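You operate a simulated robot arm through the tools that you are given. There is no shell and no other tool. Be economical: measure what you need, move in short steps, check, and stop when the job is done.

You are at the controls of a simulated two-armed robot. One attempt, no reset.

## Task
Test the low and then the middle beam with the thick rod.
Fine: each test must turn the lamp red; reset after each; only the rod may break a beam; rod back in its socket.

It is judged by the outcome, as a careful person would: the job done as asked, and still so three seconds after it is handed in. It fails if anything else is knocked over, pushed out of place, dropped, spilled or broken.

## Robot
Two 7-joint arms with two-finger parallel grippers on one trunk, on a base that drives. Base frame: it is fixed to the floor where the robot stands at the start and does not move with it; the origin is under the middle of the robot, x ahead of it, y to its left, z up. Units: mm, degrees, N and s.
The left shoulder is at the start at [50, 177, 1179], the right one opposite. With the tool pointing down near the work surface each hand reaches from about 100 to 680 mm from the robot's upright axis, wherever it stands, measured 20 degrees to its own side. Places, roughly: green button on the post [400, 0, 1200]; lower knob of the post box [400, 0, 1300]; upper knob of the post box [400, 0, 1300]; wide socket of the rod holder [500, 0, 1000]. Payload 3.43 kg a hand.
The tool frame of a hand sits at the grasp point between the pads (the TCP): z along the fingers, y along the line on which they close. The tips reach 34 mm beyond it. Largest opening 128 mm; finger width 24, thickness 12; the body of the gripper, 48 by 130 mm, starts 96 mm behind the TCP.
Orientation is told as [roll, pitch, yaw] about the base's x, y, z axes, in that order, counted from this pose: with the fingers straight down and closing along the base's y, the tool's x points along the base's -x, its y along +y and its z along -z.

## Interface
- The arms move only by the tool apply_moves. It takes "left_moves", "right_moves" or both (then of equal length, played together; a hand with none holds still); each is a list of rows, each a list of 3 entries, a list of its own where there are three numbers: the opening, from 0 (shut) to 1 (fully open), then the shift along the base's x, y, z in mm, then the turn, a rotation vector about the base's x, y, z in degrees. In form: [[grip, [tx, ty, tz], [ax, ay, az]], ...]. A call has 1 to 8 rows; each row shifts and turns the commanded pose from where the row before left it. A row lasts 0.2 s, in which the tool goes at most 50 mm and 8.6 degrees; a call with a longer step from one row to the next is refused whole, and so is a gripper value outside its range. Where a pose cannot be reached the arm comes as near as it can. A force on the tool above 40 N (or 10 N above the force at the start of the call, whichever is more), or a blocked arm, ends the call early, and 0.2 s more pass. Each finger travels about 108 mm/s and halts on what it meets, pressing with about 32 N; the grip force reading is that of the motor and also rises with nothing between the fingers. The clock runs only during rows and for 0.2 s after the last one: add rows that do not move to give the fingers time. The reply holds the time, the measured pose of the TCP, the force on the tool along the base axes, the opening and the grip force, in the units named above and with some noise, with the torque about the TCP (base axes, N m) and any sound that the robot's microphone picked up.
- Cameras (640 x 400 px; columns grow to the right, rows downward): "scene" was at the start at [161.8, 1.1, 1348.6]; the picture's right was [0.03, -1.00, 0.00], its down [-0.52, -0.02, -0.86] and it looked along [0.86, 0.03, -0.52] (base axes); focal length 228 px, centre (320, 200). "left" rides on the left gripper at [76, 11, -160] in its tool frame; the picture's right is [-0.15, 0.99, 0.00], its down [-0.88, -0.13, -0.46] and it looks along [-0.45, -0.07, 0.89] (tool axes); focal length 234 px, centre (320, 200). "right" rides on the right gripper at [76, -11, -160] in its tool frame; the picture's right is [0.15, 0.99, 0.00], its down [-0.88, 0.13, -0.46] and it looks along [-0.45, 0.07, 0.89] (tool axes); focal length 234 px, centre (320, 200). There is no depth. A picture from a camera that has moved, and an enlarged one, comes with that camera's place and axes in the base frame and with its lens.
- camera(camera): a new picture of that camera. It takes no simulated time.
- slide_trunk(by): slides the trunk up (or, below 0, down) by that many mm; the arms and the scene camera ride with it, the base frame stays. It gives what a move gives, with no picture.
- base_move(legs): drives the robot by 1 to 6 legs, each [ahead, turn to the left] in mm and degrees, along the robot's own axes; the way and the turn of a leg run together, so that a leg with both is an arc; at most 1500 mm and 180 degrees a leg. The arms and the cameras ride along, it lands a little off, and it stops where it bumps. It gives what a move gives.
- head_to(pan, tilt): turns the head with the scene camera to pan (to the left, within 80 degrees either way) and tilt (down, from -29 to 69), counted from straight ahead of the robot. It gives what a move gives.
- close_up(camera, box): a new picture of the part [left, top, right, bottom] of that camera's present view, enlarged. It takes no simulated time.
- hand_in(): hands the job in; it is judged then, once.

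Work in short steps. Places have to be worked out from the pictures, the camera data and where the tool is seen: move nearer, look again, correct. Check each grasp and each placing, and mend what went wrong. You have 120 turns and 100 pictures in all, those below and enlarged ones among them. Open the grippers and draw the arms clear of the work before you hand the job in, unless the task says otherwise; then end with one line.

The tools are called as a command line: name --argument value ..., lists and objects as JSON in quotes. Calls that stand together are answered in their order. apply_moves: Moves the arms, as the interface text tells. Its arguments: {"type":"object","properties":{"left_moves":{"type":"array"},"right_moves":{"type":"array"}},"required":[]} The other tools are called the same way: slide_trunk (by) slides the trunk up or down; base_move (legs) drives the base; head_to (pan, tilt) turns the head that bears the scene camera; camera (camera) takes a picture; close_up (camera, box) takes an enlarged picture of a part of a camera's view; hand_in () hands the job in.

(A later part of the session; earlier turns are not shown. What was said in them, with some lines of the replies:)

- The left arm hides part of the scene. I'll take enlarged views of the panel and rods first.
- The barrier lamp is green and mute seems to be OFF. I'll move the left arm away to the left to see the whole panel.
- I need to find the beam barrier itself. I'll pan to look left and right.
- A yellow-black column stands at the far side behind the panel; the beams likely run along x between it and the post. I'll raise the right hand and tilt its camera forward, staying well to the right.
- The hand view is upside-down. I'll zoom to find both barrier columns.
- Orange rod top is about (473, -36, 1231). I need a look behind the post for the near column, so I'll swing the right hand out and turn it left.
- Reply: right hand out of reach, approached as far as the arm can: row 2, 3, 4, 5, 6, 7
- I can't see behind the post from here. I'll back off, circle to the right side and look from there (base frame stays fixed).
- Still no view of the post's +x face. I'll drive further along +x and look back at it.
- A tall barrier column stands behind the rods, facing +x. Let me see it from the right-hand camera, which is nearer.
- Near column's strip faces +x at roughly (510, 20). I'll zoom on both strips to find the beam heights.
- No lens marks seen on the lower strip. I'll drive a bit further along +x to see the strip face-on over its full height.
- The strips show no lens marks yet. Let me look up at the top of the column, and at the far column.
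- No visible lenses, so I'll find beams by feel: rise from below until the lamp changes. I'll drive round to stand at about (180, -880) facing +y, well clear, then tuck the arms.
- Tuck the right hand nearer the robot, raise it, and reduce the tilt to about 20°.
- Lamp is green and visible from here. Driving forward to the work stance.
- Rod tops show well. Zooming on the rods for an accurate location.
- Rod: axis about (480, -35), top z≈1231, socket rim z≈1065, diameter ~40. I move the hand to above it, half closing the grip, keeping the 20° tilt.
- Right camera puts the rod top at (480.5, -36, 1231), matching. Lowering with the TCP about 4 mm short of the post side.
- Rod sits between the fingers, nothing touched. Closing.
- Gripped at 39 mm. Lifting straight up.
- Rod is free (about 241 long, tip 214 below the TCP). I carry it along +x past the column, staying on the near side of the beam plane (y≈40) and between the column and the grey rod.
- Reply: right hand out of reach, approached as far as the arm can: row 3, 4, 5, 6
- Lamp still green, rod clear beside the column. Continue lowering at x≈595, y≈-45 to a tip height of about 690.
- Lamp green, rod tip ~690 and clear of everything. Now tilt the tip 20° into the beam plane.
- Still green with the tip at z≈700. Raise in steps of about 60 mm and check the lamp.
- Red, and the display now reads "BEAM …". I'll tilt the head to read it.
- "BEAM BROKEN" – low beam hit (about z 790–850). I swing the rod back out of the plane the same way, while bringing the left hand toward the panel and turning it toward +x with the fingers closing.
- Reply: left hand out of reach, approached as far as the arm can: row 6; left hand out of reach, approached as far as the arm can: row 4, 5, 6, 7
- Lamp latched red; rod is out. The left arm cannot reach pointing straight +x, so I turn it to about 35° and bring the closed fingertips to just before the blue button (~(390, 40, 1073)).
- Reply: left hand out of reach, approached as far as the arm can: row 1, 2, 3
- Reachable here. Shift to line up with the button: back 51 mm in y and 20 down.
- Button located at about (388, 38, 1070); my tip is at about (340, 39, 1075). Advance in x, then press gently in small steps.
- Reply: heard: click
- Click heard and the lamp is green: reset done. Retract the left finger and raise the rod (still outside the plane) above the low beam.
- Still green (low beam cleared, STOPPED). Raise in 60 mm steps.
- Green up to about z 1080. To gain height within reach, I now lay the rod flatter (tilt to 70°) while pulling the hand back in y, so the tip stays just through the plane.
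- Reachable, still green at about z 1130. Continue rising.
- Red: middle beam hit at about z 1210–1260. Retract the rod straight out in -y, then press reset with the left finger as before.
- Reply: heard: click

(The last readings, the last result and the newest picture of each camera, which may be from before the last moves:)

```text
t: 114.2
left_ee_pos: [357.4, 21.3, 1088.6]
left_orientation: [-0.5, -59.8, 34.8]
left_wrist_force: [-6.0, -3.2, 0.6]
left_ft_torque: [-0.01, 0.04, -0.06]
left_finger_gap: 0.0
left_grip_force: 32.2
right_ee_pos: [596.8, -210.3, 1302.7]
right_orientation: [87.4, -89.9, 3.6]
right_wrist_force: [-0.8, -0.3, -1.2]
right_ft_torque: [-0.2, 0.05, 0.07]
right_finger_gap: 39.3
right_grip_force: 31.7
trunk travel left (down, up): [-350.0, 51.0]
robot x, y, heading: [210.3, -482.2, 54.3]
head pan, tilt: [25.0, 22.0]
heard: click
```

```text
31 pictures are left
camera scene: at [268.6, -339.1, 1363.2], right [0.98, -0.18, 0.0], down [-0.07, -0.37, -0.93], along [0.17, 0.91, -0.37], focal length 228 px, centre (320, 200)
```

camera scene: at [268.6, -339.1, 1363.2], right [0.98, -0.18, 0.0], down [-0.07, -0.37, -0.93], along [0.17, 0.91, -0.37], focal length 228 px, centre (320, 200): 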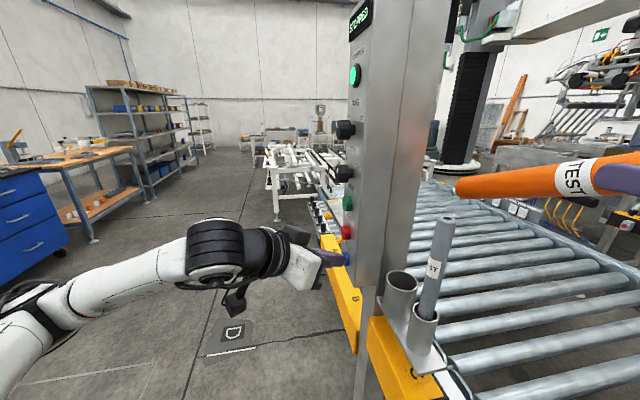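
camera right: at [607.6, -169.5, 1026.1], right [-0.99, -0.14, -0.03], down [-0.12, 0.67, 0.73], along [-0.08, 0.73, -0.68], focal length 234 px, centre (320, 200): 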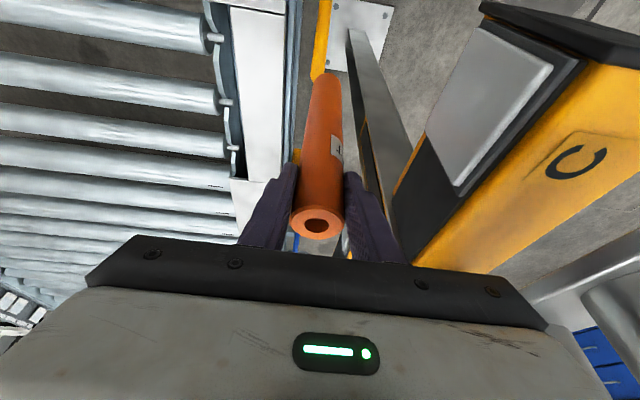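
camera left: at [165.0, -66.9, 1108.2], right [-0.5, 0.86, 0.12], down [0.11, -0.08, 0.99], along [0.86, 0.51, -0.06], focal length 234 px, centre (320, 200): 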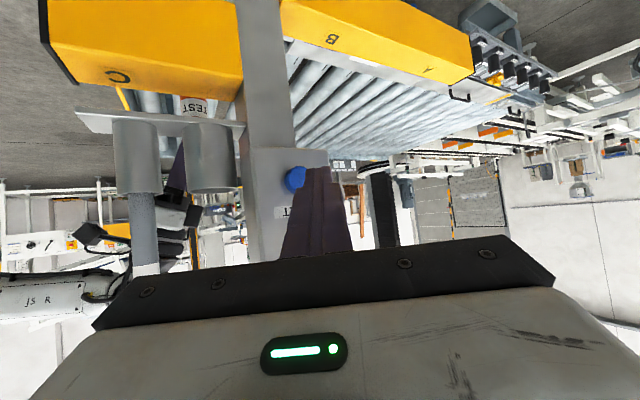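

Reset done (click, green). Retract the left hand, and stand the rod upright again.

apply_moves --left_moves '[[0, [-15, 0, 0], [0, 0, 0]], [0, [-20, -5, 0], [0, 0, 0]], [0, [-30, -10, 0], [0, 0, 0]], [0, [-30, -10, 0], [0, 0, 0]], [0, [-30, -10, 0], [0, 0, 0]], [0, [0, 0, 0], [0, 0, 0]], [0, [0, 0, 0], [0, 0, 0]], [0, [0, 0, 0], [0, 0, 0]]]' --right_moves '[[0.1, [0, 0, 0], [-8.5, 0, 0]], [0.1, [0, 0, 0], [-8.5, 0, 0]], [0.1, [0, 0, 0], [-8.5, 0, 0]], [0.1, [0, 0, 0], [-8.5, 0, 0]], [0.1, [0, 0, 0], [-8.5, 0, 0]], [0.1, [0, 0, 0], [-8.5, 0, 0]], [0.1, [0, 0, 0], [-8.5, 0, 0]], [0.1, [0, 0, 0], [-8.5, 0, 0]]]'

apply_moves --right_moves '[[0.1, [-2, 25, 0], [-2, 0, 0]], [0.1, [-3, 30, 0], [0, 0, 0]], [0.1, [-3, 30, 0], [0, 0, 0]], [0.1, [-4, 30, 0], [0, 0, 0]], [0.1, [-4, 25, 0], [0, 0, 0]], [0.1, [0, 0, 0], [0, 0, 0]]]'

camera --camera "right"

```text
t: 116.0
left_ee_pos: [244.7, 32.2, 1095.0]
left_orientation: [-0.7, -59.7, 34.7]
left_wrist_force: [0.1, -1.1, -0.2]
left_ft_torque: [-0.02, 0.01, -0.02]
left_finger_gap: 0.0
left_grip_force: 32.1
left hand out of reach, approached as far as the arm can: row 3, 4, 5
right_ee_pos: [594.9, -209.2, 1304.2]
right_orientation: [1.0, -21.9, 89.8]
right_wrist_force: [-0.6, 1.0, -1.6]
right_ft_torque: [-0.03, 0.14, 0.02]
right_finger_gap: 38.9
right_grip_force: 31.9
trunk travel left (down, up): [-350.0, 51.0]
robot x, y, heading: [207.6, -484.7, 54.5]
head pan, tilt: [25.0, 22.0]
```

```text
t: 117.4
left_ee_pos: [244.2, 31.7, 1095.6]
left_orientation: [-0.6, -59.6, 34.8]
left_wrist_force: [-0.1, -0.3, -0.1]
left_ft_torque: [0.02, 0.03, 0.01]
left_finger_gap: 0.1
left_grip_force: 31.7
right_ee_pos: [582.8, -69.6, 1302.2]
right_orientation: [1.1, -20.0, 89.8]
right_wrist_force: [0.5, -0.1, -1.5]
right_ft_torque: [-0.03, 0.12, 0.0]
right_finger_gap: 38.8
right_grip_force: 31.7
trunk travel left (down, up): [-350.0, 51.0]
robot x, y, heading: [210.4, -486.3, 54.5]
head pan, tilt: [25.0, 22.0]
```

```text
30 pictures are left
camera right: at [596.2, -194.9, 1425.6], right [-0.99, -0.14, -0.03], down [-0.12, 0.67, 0.73], along [-0.08, 0.73, -0.68], focal length 234 px, centre (320, 200)
```

right: 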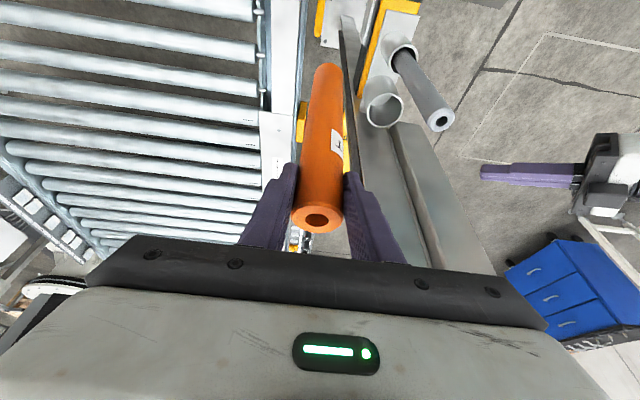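

Rod is upright again. Move back over the socket, raising to z≈1343 on the same route.

apply_moves --right_moves '[[0.1, [-10, 3, 10], [0, 0, 0]], [0.1, [-20, 4, 10], [0, 0, 0]], [0.1, [-20, 4, 10], [0, 0, 0]], [0.1, [-20, 5, 10], [0, 0, 0]], [0.1, [-20, 6, 0], [0, 0, 0]], [0.1, [-12, 6, 0], [0, 0, 0]], [0.1, [0, 0, 0], [0, 0, 0]]]'

camera --camera "right"

head_to --pan 15 --tilt 25

close_up --camera "scene" --box '[310, 80, 430, 300]'

```text
t: 119.0
left_ee_pos: [246.2, 32.6, 1094.8]
left_orientation: [-0.6, -59.6, 34.7]
left_wrist_force: [-0.5, 0.8, -0.8]
left_ft_torque: [-0.03, -0.01, -0.01]
left_finger_gap: 0.1
left_grip_force: 32.5
right_ee_pos: [477.5, -41.3, 1341.4]
right_orientation: [1.1, -20.0, 89.7]
right_wrist_force: [0.2, 0.7, -2.8]
right_ft_torque: [0.03, 0.17, 0.0]
right_finger_gap: 39.0
right_grip_force: 31.7
trunk travel left (down, up): [-350.0, 51.0]
robot x, y, heading: [209.1, -485.5, 54.4]
head pan, tilt: [25.0, 22.0]
```

```text
29 pictures are left
camera right: at [492.5, -166.4, 1466.2], right [-0.99, -0.14, -0.03], down [-0.12, 0.67, 0.73], along [-0.08, 0.73, -0.68], focal length 234 px, centre (320, 200)
```

right: 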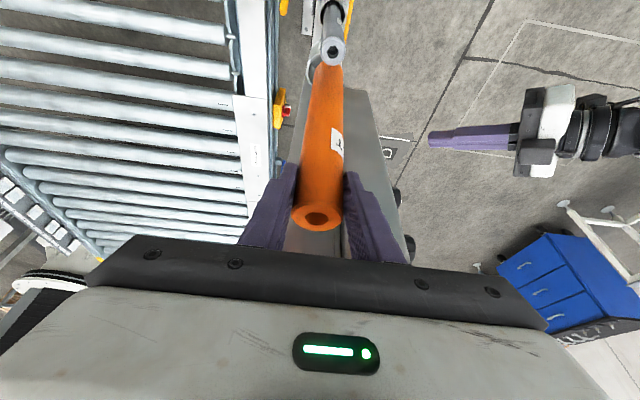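

```text
t: 119.7
left_ee_pos: [245.7, 31.6, 1094.9]
left_orientation: [-0.7, -59.7, 34.7]
left_wrist_force: [-0.8, 0.1, -0.9]
left_ft_torque: [0.0, 0.0, -0.02]
left_finger_gap: 0.1
left_grip_force: 31.8
right_ee_pos: [478.9, -41.1, 1342.4]
right_orientation: [1.2, -20.0, 89.8]
right_wrist_force: [-1.2, 0.6, -1.6]
right_ft_torque: [-0.02, 0.08, -0.01]
right_finger_gap: 39.0
right_grip_force: 31.3
trunk travel left (down, up): [-350.0, 51.0]
robot x, y, heading: [210.3, -486.5, 54.5]
head pan, tilt: [15.0, 25.0]
```

```text
1.82 times, centred on (370, 190) of scene
camera zoom: at [284.7, -343.6, 1358.3], right [0.94, -0.35, 0.0], down [-0.15, -0.4, -0.91], along [0.32, 0.85, -0.42], focal length 414 px, centre (229, 218)
```

zoom: 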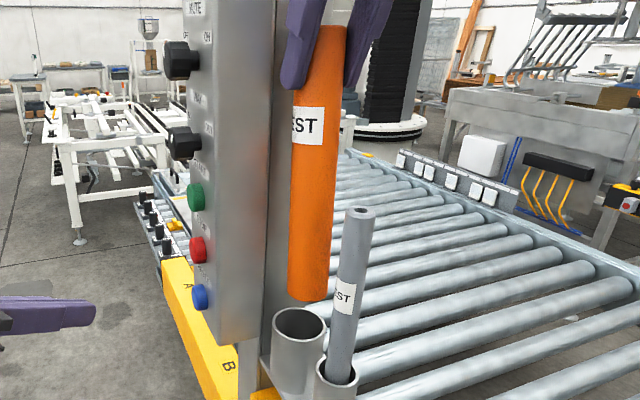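

The rod has slid ~9 mm and swung ~3° (bottom toward -y) in the grip. I correct the tilt with a 3° turn and look closely before inserting.

apply_moves --right_moves '[[0.1, [0, 0, 0], [3, 0, 0]], [0.1, [0, 0, 0], [0, 0, 0]]]'

close_up --camera "scene" --box '[330, 140, 420, 290]'

close_up --camera "right" --box '[270, 20, 390, 250]'

```text
t: 120.3
left_ee_pos: [245.0, 32.0, 1095.0]
left_orientation: [-0.6, -59.7, 34.9]
left_wrist_force: [0.4, 0.3, 0.4]
left_ft_torque: [-0.01, -0.01, -0.01]
left_finger_gap: 0.0
left_grip_force: 31.8
right_ee_pos: [477.8, -39.6, 1342.9]
right_orientation: [1.0, -23.0, 89.7]
right_wrist_force: [-0.6, -0.1, -3.0]
right_ft_torque: [-0.01, 0.12, 0.02]
right_finger_gap: 39.0
right_grip_force: 32.1
trunk travel left (down, up): [-350.0, 51.0]
robot x, y, heading: [211.0, -484.2, 54.6]
head pan, tilt: [15.0, 25.0]
```

```text
2.67 times, centred on (375, 215) of scene
camera zoom: at [284.4, -343.4, 1358.2], right [0.94, -0.35, 0.0], down [-0.15, -0.4, -0.91], along [0.32, 0.85, -0.42], focal length 608 px, centre (173, 160)
```

zoom: 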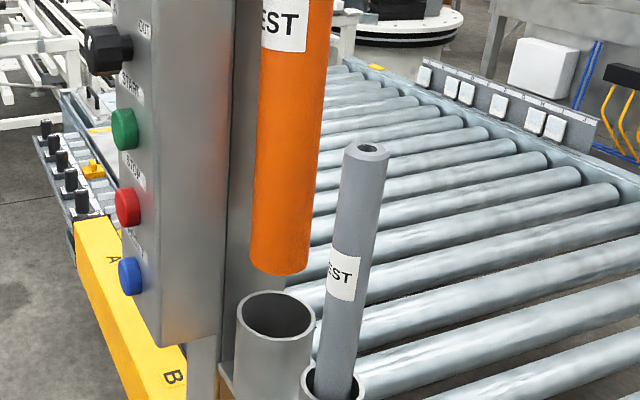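

```text
1.74 times, centred on (330, 135) of right
camera zoom: at [491.3, -172.7, 1459.7], right [-0.99, -0.14, -0.04], down [-0.12, 0.63, 0.77], along [-0.08, 0.76, -0.64], focal length 407 px, centre (303, 313)
```

zoom: 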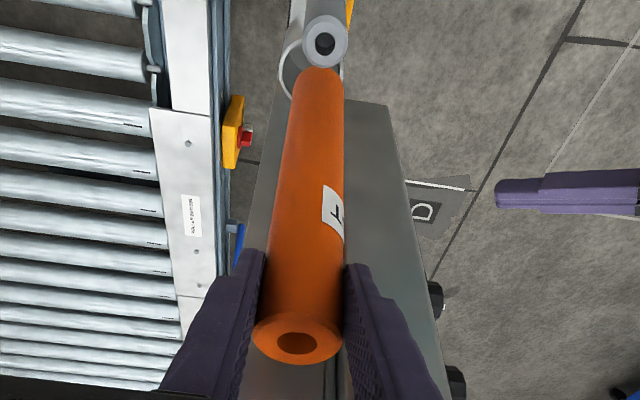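

Comparing both views, the rod bottom is ~4 mm short in x and ~5 mm in y of the socket axis. Correct with +4 in x and a 1.3° turn, lower to just above the rim, and look again.

apply_moves --right_moves '[[0.1, [4, 0, 0], [1.3, 0, 0]], [0.1, [0, 0, -15], [0, 0, 0]], [0.1, [0, 0, -15], [0, 0, 0]], [0.1, [0, 0, -10], [0, 0, 0]], [0.1, [0, 0, 0], [0, 0, 0]]]'

close_up --camera "scene" --box '[330, 170, 420, 300]'

close_up --camera "right" --box '[290, 20, 370, 120]'

```text
t: 121.5
left_ee_pos: [245.5, 31.8, 1096.0]
left_orientation: [-0.7, -59.8, 34.7]
left_wrist_force: [0.1, -0.4, 0.0]
left_ft_torque: [-0.05, 0.01, 0.02]
left_finger_gap: 0.0
left_grip_force: 31.5
right_ee_pos: [482.2, -41.6, 1303.7]
right_orientation: [1.2, -24.3, 89.7]
right_wrist_force: [-0.2, -0.4, -1.9]
right_ft_torque: [-0.02, -0.56, -0.08]
right_finger_gap: 38.4
right_grip_force: 31.9
trunk travel left (down, up): [-350.0, 51.0]
robot x, y, heading: [210.2, -488.8, 54.5]
head pan, tilt: [15.0, 25.0]
```

```text
3.08 times, centred on (375, 235) of scene
camera zoom: at [284.7, -343.6, 1358.3], right [0.94, -0.35, 0.0], down [-0.15, -0.4, -0.91], along [0.32, 0.85, -0.42], focal length 701 px, centre (151, 92)
```

zoom: 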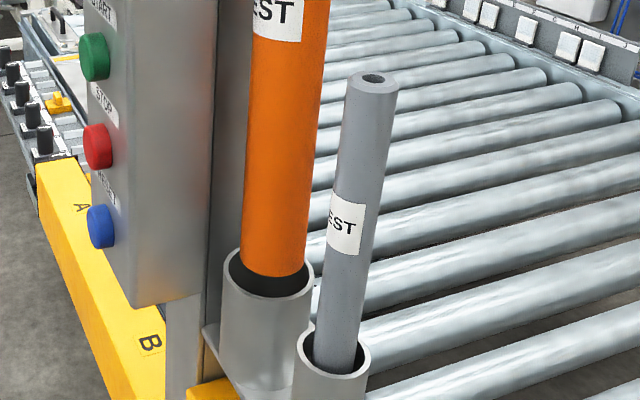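

```text
4.00 times, centred on (330, 70) of right
camera zoom: at [495.2, -176.0, 1417.7], right [-0.99, -0.14, -0.04], down [-0.12, 0.61, 0.78], along [-0.08, 0.78, -0.62], focal length 937 px, centre (280, 720)
```

zoom: 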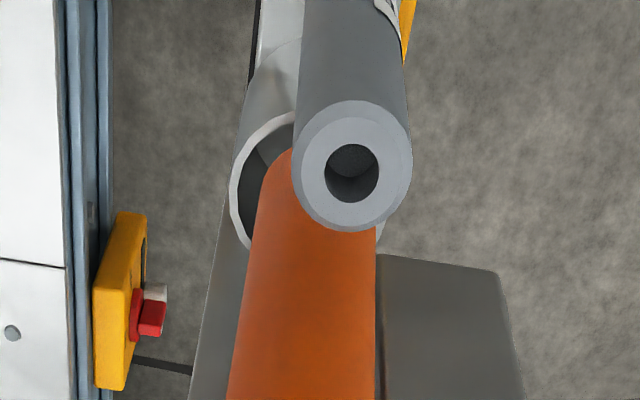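

Rod end is at the rim, roughly centred; a small torque suggests light contact on the -x side. Nudge +2 mm in x and lower in small steps.

apply_moves --right_moves '[[0.1, [2, 0, 0], [0, 0, 0]], [0.1, [0, 0, -6], [0, 0, 0]], [0.1, [0, 0, -6], [0, 0, 0]], [0.1, [0, 0, -6], [0, 0, 0]], [0.1, [0, 0, 0], [0, 0, 0]]]'

close_up --camera "scene" --box '[330, 170, 420, 300]'

```text
t: 122.7
left_ee_pos: [244.1, 30.7, 1095.9]
left_orientation: [-0.5, -59.7, 34.7]
left_wrist_force: [-0.1, -0.2, 0.6]
left_ft_torque: [0.02, -0.01, 0.01]
left_finger_gap: 0.0
left_grip_force: 32.0
right_ee_pos: [482.8, -43.1, 1288.7]
right_orientation: [1.0, -24.7, 89.7]
right_wrist_force: [1.8, 1.9, 14.9]
right_ft_torque: [0.13, 0.81, 0.02]
right_finger_gap: 38.9
right_grip_force: 32.2
trunk travel left (down, up): [-350.0, 51.0]
robot x, y, heading: [208.9, -484.5, 54.3]
head pan, tilt: [15.0, 25.0]
```

```text
3.08 times, centred on (375, 235) of scene
camera zoom: at [284.2, -344.8, 1358.7], right [0.94, -0.35, 0.0], down [-0.15, -0.39, -0.91], along [0.32, 0.85, -0.42], focal length 701 px, centre (151, 92)
```

zoom: 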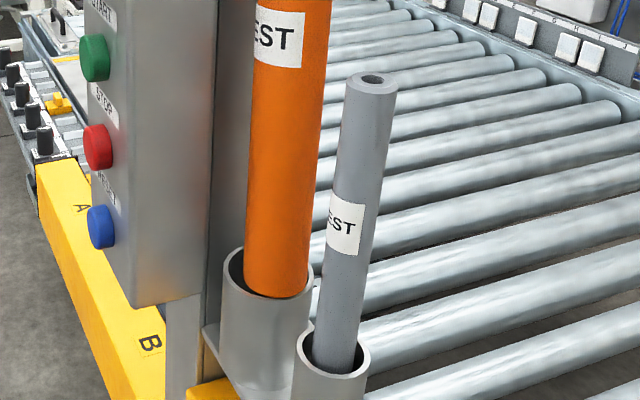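

The rod is resting on the near (-y, +x) part of the rim. Lift 12 mm, shift -3 in x and +6 in y (back to the original grasp position), and lower again.

apply_moves --right_moves '[[0.1, [0, 0, 12], [0, 0, 0]], [0.1, [-3, 6, 0], [0, 0, 0]], [0.1, [0, 0, 0], [0, 0, 0]], [0.1, [0, 0, 0], [0, 0, 0]]]'

close_up --camera "scene" --box '[330, 170, 420, 300]'

close_up --camera "right" --box '[270, 20, 390, 250]'

```text
t: 123.7
left_ee_pos: [244.1, 32.5, 1094.1]
left_orientation: [-0.7, -59.7, 34.7]
left_wrist_force: [-0.7, -0.4, 0.9]
left_ft_torque: [0.02, 0.02, -0.02]
left_finger_gap: 0.0
left_grip_force: 31.6
right_ee_pos: [480.9, -35.7, 1297.2]
right_orientation: [1.1, -24.2, 89.8]
right_wrist_force: [0.3, -0.7, -1.9]
right_ft_torque: [0.01, -0.31, 0.02]
right_finger_gap: 38.9
right_grip_force: 32.2
trunk travel left (down, up): [-350.0, 51.0]
robot x, y, heading: [210.8, -489.1, 54.4]
head pan, tilt: [15.0, 25.0]
```

```text
3.08 times, centred on (375, 235) of scene
camera zoom: at [284.7, -343.5, 1358.2], right [0.94, -0.35, 0.0], down [-0.15, -0.4, -0.91], along [0.32, 0.85, -0.42], focal length 701 px, centre (151, 92)
```

zoom: 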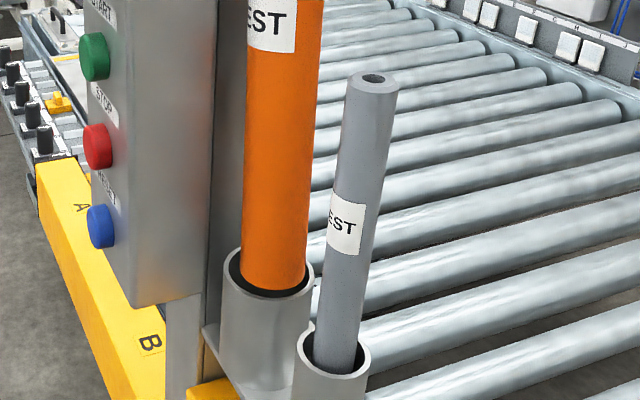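

```text
1.74 times, centred on (330, 135) of right
camera zoom: at [494.5, -170.5, 1412.5], right [-0.99, -0.14, -0.04], down [-0.12, 0.62, 0.78], along [-0.08, 0.78, -0.63], focal length 407 px, centre (303, 313)
```

zoom: 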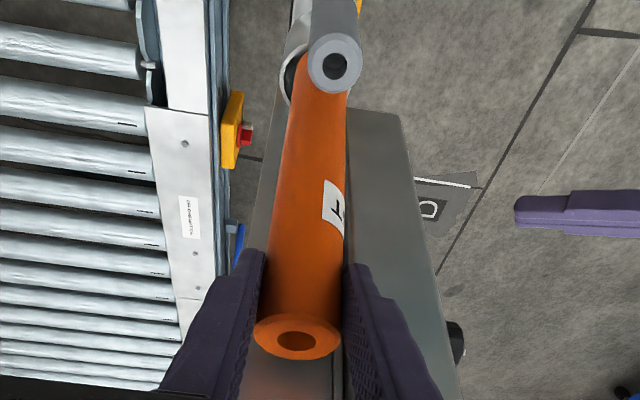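

Now the rod end sits centred within the rim. Lower slowly.

apply_moves --right_moves '[[0.1, [0, 0, -8], [0, 0, 0]], [0.1, [0, 0, -8], [0, 0, 0]], [0.1, [0, 0, -8], [0, 0, 0]], [0.1, [0, 0, -8], [0, 0, 0]], [0.1, [0, 0, 0], [0, 0, 0]]]'

close_up --camera "scene" --box '[330, 140, 430, 300]'

```text
t: 124.9
left_ee_pos: [245.3, 30.5, 1095.3]
left_orientation: [-0.6, -59.8, 34.6]
left_wrist_force: [0.4, -0.2, 0.3]
left_ft_torque: [0.01, -0.01, -0.02]
left_finger_gap: 0.0
left_grip_force: 32.0
right_ee_pos: [479.9, -39.0, 1270.4]
right_orientation: [0.9, -24.8, 89.8]
right_wrist_force: [3.8, 6.2, 32.2]
right_ft_torque: [0.77, -0.69, -0.09]
right_finger_gap: 39.2
right_grip_force: 32.1
trunk travel left (down, up): [-350.0, 51.0]
robot x, y, heading: [209.2, -482.1, 54.5]
head pan, tilt: [15.0, 25.0]
```

```text
2.50 times, centred on (380, 220) of scene
camera zoom: at [283.9, -345.5, 1358.6], right [0.94, -0.35, 0.0], down [-0.15, -0.39, -0.91], along [0.32, 0.85, -0.42], focal length 570 px, centre (170, 150)
```

zoom: 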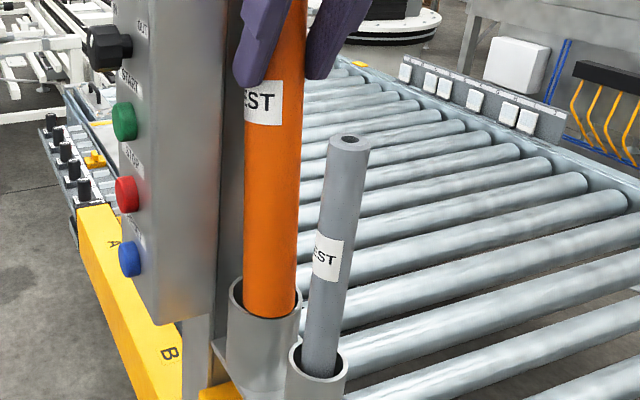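

Contact again: torque indicates the rod's -y edge is on the rim, and the rod edges in the picture show its bottom leaning ~3–4° toward -y. Lift, turn 3° more, and look.

apply_moves --right_moves '[[0.1, [0, 0, 15], [0, 0, 0]], [0.1, [0, 0, 15], [0, 0, 0]], [0.1, [0, -1, 0], [3, 0, 0]], [0.1, [0, 0, 0], [0, 0, 0]], [0.1, [0, 0, 0], [0, 0, 0]]]'

close_up --camera "scene" --box '[330, 140, 430, 300]'

close_up --camera "right" --box '[270, 20, 390, 250]'

```text
t: 126.1
left_ee_pos: [244.3, 31.4, 1095.3]
left_orientation: [-0.6, -59.7, 34.7]
left_wrist_force: [0.4, 0.0, -0.6]
left_ft_torque: [-0.01, 0.03, 0.03]
left_finger_gap: 0.0
left_grip_force: 31.9
right_ee_pos: [480.1, -37.2, 1295.2]
right_orientation: [1.1, -27.1, 89.8]
right_wrist_force: [0.4, -0.2, -2.7]
right_ft_torque: [-0.04, -0.04, -0.01]
right_finger_gap: 39.0
right_grip_force: 32.0
trunk travel left (down, up): [-350.0, 51.0]
robot x, y, heading: [212.5, -486.7, 54.3]
head pan, tilt: [15.0, 25.0]
```

```text
2.50 times, centred on (380, 220) of scene
camera zoom: at [285.0, -343.6, 1358.2], right [0.94, -0.35, 0.0], down [-0.15, -0.4, -0.91], along [0.32, 0.85, -0.42], focal length 570 px, centre (170, 150)
```

zoom: 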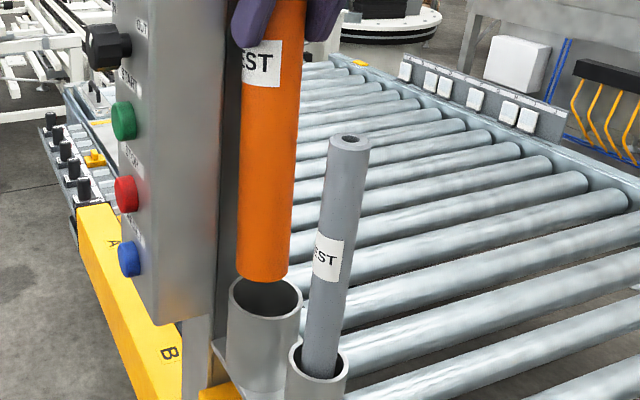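

```text
1.74 times, centred on (330, 135) of right
camera zoom: at [493.0, -176.1, 1402.3], right [-0.99, -0.13, -0.05], down [-0.12, 0.57, 0.81], along [-0.08, 0.81, -0.58], focal length 407 px, centre (303, 313)
```

zoom: 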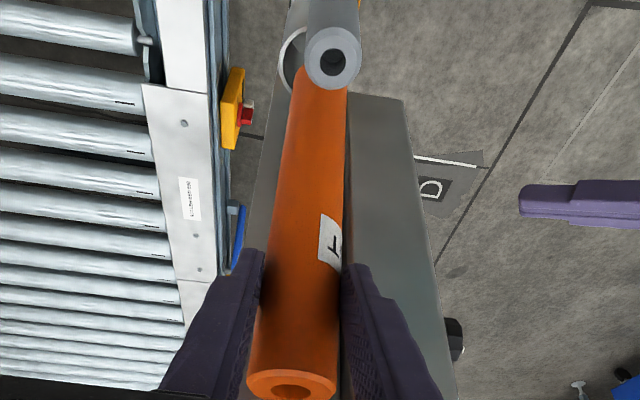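

Now the rod looks vertical and has slid up in the grip; its end is ~3 mm off toward -x and +y. Shift +2.5, -3 and lower in small steps.

apply_moves --right_moves '[[0.1, [2.5, -3, 0], [0, 0, 0]], [0.1, [0, 0, -8], [0, 0, 0]], [0.1, [0, 0, -8], [0, 0, 0]], [0.1, [0, 0, -6], [0, 0, 0]], [0.1, [0, 0, 0], [0, 0, 0]]]'

close_up --camera "scene" --box '[340, 210, 410, 300]'

```text
t: 127.3
left_ee_pos: [244.7, 31.8, 1095.3]
left_orientation: [-0.7, -59.7, 34.7]
left_wrist_force: [-0.6, 0.5, -1.1]
left_ft_torque: [-0.01, -0.02, -0.01]
left_finger_gap: 0.2
left_grip_force: 32.0
right_ee_pos: [484.7, -41.0, 1272.3]
right_orientation: [1.2, -27.2, 89.8]
right_wrist_force: [0.0, -0.3, -2.4]
right_ft_torque: [-0.05, -0.05, -0.01]
right_finger_gap: 38.8
right_grip_force: 32.1
trunk travel left (down, up): [-350.0, 51.0]
robot x, y, heading: [208.2, -487.7, 54.5]
head pan, tilt: [15.0, 25.0]
```

```text
4.44 times, centred on (375, 255) of scene
camera zoom: at [284.7, -343.6, 1358.2], right [0.94, -0.35, 0.0], down [-0.15, -0.4, -0.91], along [0.32, 0.85, -0.42], focal length 1012 px, centre (76, -44)
```

zoom: 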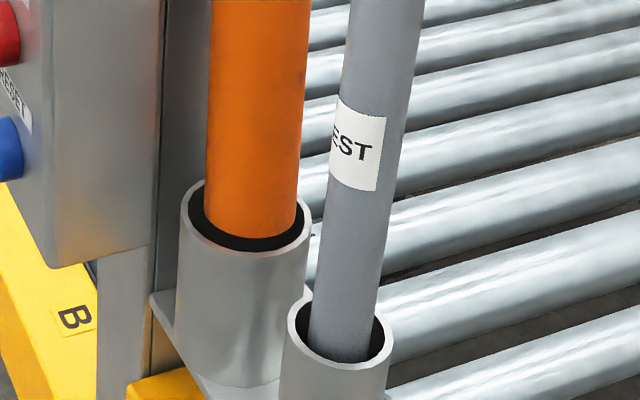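

Well centred now. Lowering further into the socket.

apply_moves --right_moves '[[0.1, [-1.5, 0, -8], [0, 0, 0]], [0.1, [0, 0, -8], [0, 0, 0]], [0.1, [0, 0, -8], [0, 0, 0]], [0.1, [0, 0, -8], [0, 0, 0]], [0.1, [0, 0, 0], [0, 0, 0]]]'

```text
t: 128.5
left_ee_pos: [244.3, 31.2, 1094.7]
left_orientation: [-0.7, -59.7, 34.7]
left_wrist_force: [-0.4, -0.5, 0.6]
left_ft_torque: [0.01, 0.02, 0.0]
left_finger_gap: 0.0
left_grip_force: 31.6
right_ee_pos: [480.7, -41.1, 1240.8]
right_orientation: [1.1, -27.3, 89.7]
right_wrist_force: [0.8, -0.2, -2.7]
right_ft_torque: [-0.03, -0.03, -0.01]
right_finger_gap: 39.0
right_grip_force: 31.9
trunk travel left (down, up): [-350.0, 51.0]
robot x, y, heading: [209.1, -483.4, 54.5]
head pan, tilt: [15.0, 25.0]
```

No contact, going in freely. Continue until it touches the bottom.

apply_moves --right_moves '[[0.1, [0, 0, -8], [0, 0, 0]], [0.1, [0, 0, -8], [0, 0, 0]], [0.1, [0, 0, -8], [0, 0, 0]], [0.1, [0, 0, -6], [0, 0, 0]], [0.1, [0, 0, -5], [0, 0, 0]], [0.1, [0, 0, -4], [0, 0, 0]], [0.1, [0, 0, -3], [0, 0, 0]]]'

camera --camera "scene"

```text
t: 130.1
left_ee_pos: [245.0, 32.0, 1096.0]
left_orientation: [-0.7, -59.7, 34.8]
left_wrist_force: [0.7, 0.0, -0.5]
left_ft_torque: [0.0, 0.02, -0.02]
left_finger_gap: 0.0
left_grip_force: 32.0
right_ee_pos: [482.6, -41.8, 1199.4]
right_orientation: [1.0, -27.3, 89.7]
right_wrist_force: [-0.4, 0.5, -1.9]
right_ft_torque: [-0.01, 0.01, -0.01]
right_finger_gap: 39.2
right_grip_force: 32.0
trunk travel left (down, up): [-350.0, 51.0]
robot x, y, heading: [209.0, -487.0, 54.1]
head pan, tilt: [15.0, 25.0]
```

```text
16 pictures are left
camera scene: at [284.8, -343.6, 1358.2], right [0.94, -0.35, 0.0], down [-0.15, -0.4, -0.91], along [0.32, 0.85, -0.42], focal length 228 px, centre (320, 200)
```

scene: 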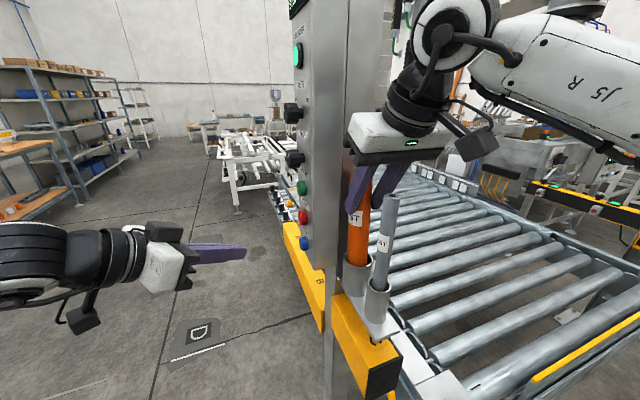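

Almost seated (label near its original height); still no contact. Small further steps down.

apply_moves --right_moves '[[0.1, [0, 0, -3], [0, 0, 0]], [0.1, [0, 0, -3], [0, 0, 0]], [0.1, [0, 0, 0], [0, 0, 0]]]'

close_up --camera "scene" --box '[320, 160, 420, 300]'

```text
t: 130.9
left_ee_pos: [245.1, 30.1, 1094.9]
left_orientation: [-0.6, -59.9, 34.6]
left_wrist_force: [0.1, 0.0, -0.4]
left_ft_torque: [0.0, 0.01, -0.02]
left_finger_gap: 0.1
left_grip_force: 32.2
right_ee_pos: [482.8, -41.4, 1198.0]
right_orientation: [0.9, -27.8, 89.7]
right_wrist_force: [1.6, -1.9, 19.0]
right_ft_torque: [0.1, -0.38, -0.05]
right_finger_gap: 39.2
right_grip_force: 32.1
trunk travel left (down, up): [-350.0, 51.0]
robot x, y, heading: [206.0, -486.4, 54.4]
head pan, tilt: [15.0, 25.0]
```

```text
2.86 times, centred on (370, 230) of scene
camera zoom: at [284.0, -345.5, 1358.8], right [0.94, -0.35, 0.0], down [-0.15, -0.39, -0.91], along [0.32, 0.85, -0.42], focal length 651 px, centre (177, 114)
```

zoom: 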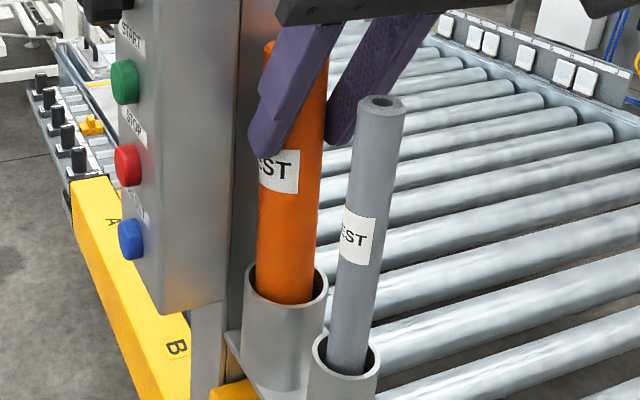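

Bottom contact at 19 N: the rod is seated or within a few mm. Ease up 1 mm and open the fingers.

apply_moves --right_moves '[[0.2, [0, 0, 2], [0, 0, 0]], [0.35, [0, 0, 0], [0, 0, 0]], [0.45, [0, 0, 0], [0, 0, 0]], [0.6, [0, 0, 0], [0, 0, 0]], [0.6, [0, 0, 0], [0, 0, 0]]]'

close_up --camera "scene" --box '[320, 160, 420, 300]'

```text
t: 132.1
left_ee_pos: [244.2, 32.6, 1095.5]
left_orientation: [-0.6, -59.7, 34.7]
left_wrist_force: [0.4, 0.5, 0.2]
left_ft_torque: [-0.01, 0.02, 0.03]
left_finger_gap: 0.0
left_grip_force: 32.0
right_ee_pos: [482.1, -40.2, 1195.9]
right_orientation: [1.2, -27.2, 89.9]
right_wrist_force: [-0.2, 0.1, 0.3]
right_ft_torque: [-0.01, -0.01, 0.02]
right_finger_gap: 76.9
right_grip_force: 0.0
trunk travel left (down, up): [-350.0, 51.0]
robot x, y, heading: [209.6, -487.1, 54.1]
head pan, tilt: [15.0, 25.0]
```

```text
2.86 times, centred on (370, 230) of scene
camera zoom: at [284.7, -343.7, 1358.3], right [0.94, -0.35, 0.0], down [-0.15, -0.4, -0.91], along [0.32, 0.85, -0.42], focal length 651 px, centre (177, 114)
```

zoom: 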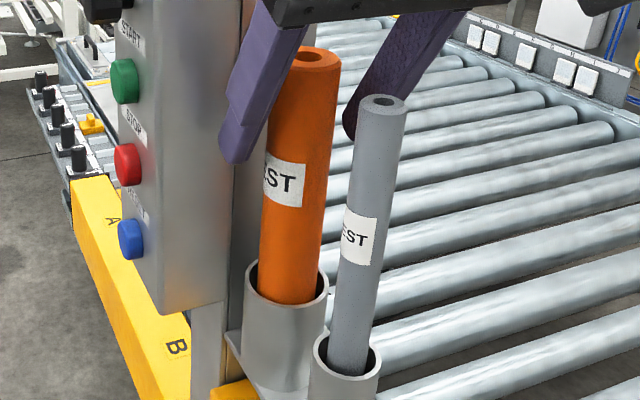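

Rod is seated just as it was at the start. Raise the right hand clear and draw it back toward the robot.

apply_moves --right_moves '[[0.6, [0, 0, 30], [0, 0, 0]], [0.6, [0, 0, 40], [0, 0, 0]], [0.6, [0, 0, 40], [0, 0, 0]], [0.8, [0, -20, 30], [0, 0, 0]], [1, [0, -45, 0], [0, 0, 0]], [1, [0, -45, 0], [0, 0, 0]], [1, [0, -45, 0], [0, 0, 0]], [1, [0, -45, 0], [0, 0, 0]]]' --left_moves '[[0, [-10, 0, 0], [0, 0, 0]], [0.2, [-10, 0, 0], [0, 0, 0]], [0.4, [-10, 0, 0], [0, 0, 0]], [0.6, [0, 0, 0], [0, 0, 0]], [0.8, [0, 0, 0], [0, 0, 0]], [1, [0, 0, 0], [0, 0, 0]], [1, [0, 0, 0], [0, 0, 0]], [1, [0, 0, 0], [0, 0, 0]]]'

camera --camera "scene"

close_up --camera "scene" --box '[270, 0, 370, 140]'

```text
t: 133.9
left_ee_pos: [215.5, 34.9, 1096.9]
left_orientation: [-0.6, -59.7, 34.6]
left_wrist_force: [0.0, -0.8, -0.4]
left_ft_torque: [0.03, 0.04, 0.03]
left_finger_gap: 127.8
left_grip_force: 0.0
right_ee_pos: [481.8, -242.2, 1334.9]
right_orientation: [1.1, -27.3, 89.7]
right_wrist_force: [-0.7, -0.6, 0.9]
right_ft_torque: [-0.04, 0.0, 0.0]
right_finger_gap: 127.8
right_grip_force: 0.1
trunk travel left (down, up): [-350.0, 51.0]
robot x, y, heading: [208.5, -483.8, 54.5]
head pan, tilt: [15.0, 25.0]
```

```text
13 pictures are left
camera scene: at [284.8, -344.5, 1358.4], right [0.94, -0.35, 0.0], down [-0.15, -0.39, -0.91], along [0.32, 0.85, -0.42], focal length 228 px, centre (320, 200)
```

scene: 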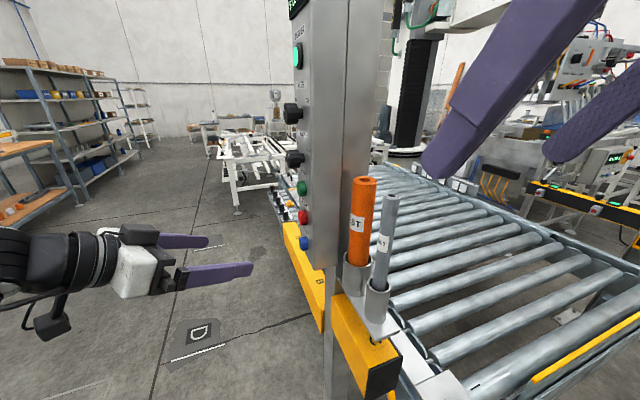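

```text
2.86 times, centred on (320, 70) of scene
camera zoom: at [284.8, -344.5, 1358.4], right [0.94, -0.35, 0.0], down [-0.15, -0.39, -0.91], along [0.32, 0.85, -0.42], focal length 651 px, centre (320, 571)
```

zoom: 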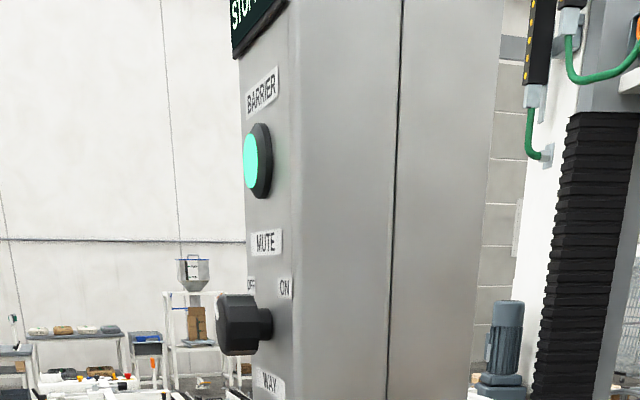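

Lamp is green, the display reads STOPPED, the rod is back in its socket and both hands are open and clear. Handing in.

hand_in

```text
The job is handed in.
```

I tested the low beam and then the middle beam with the thick rod. The lamp turned red each time and went back to green after I pressed reset. The rod is back in its wide socket, and I saw nothing else disturbed.
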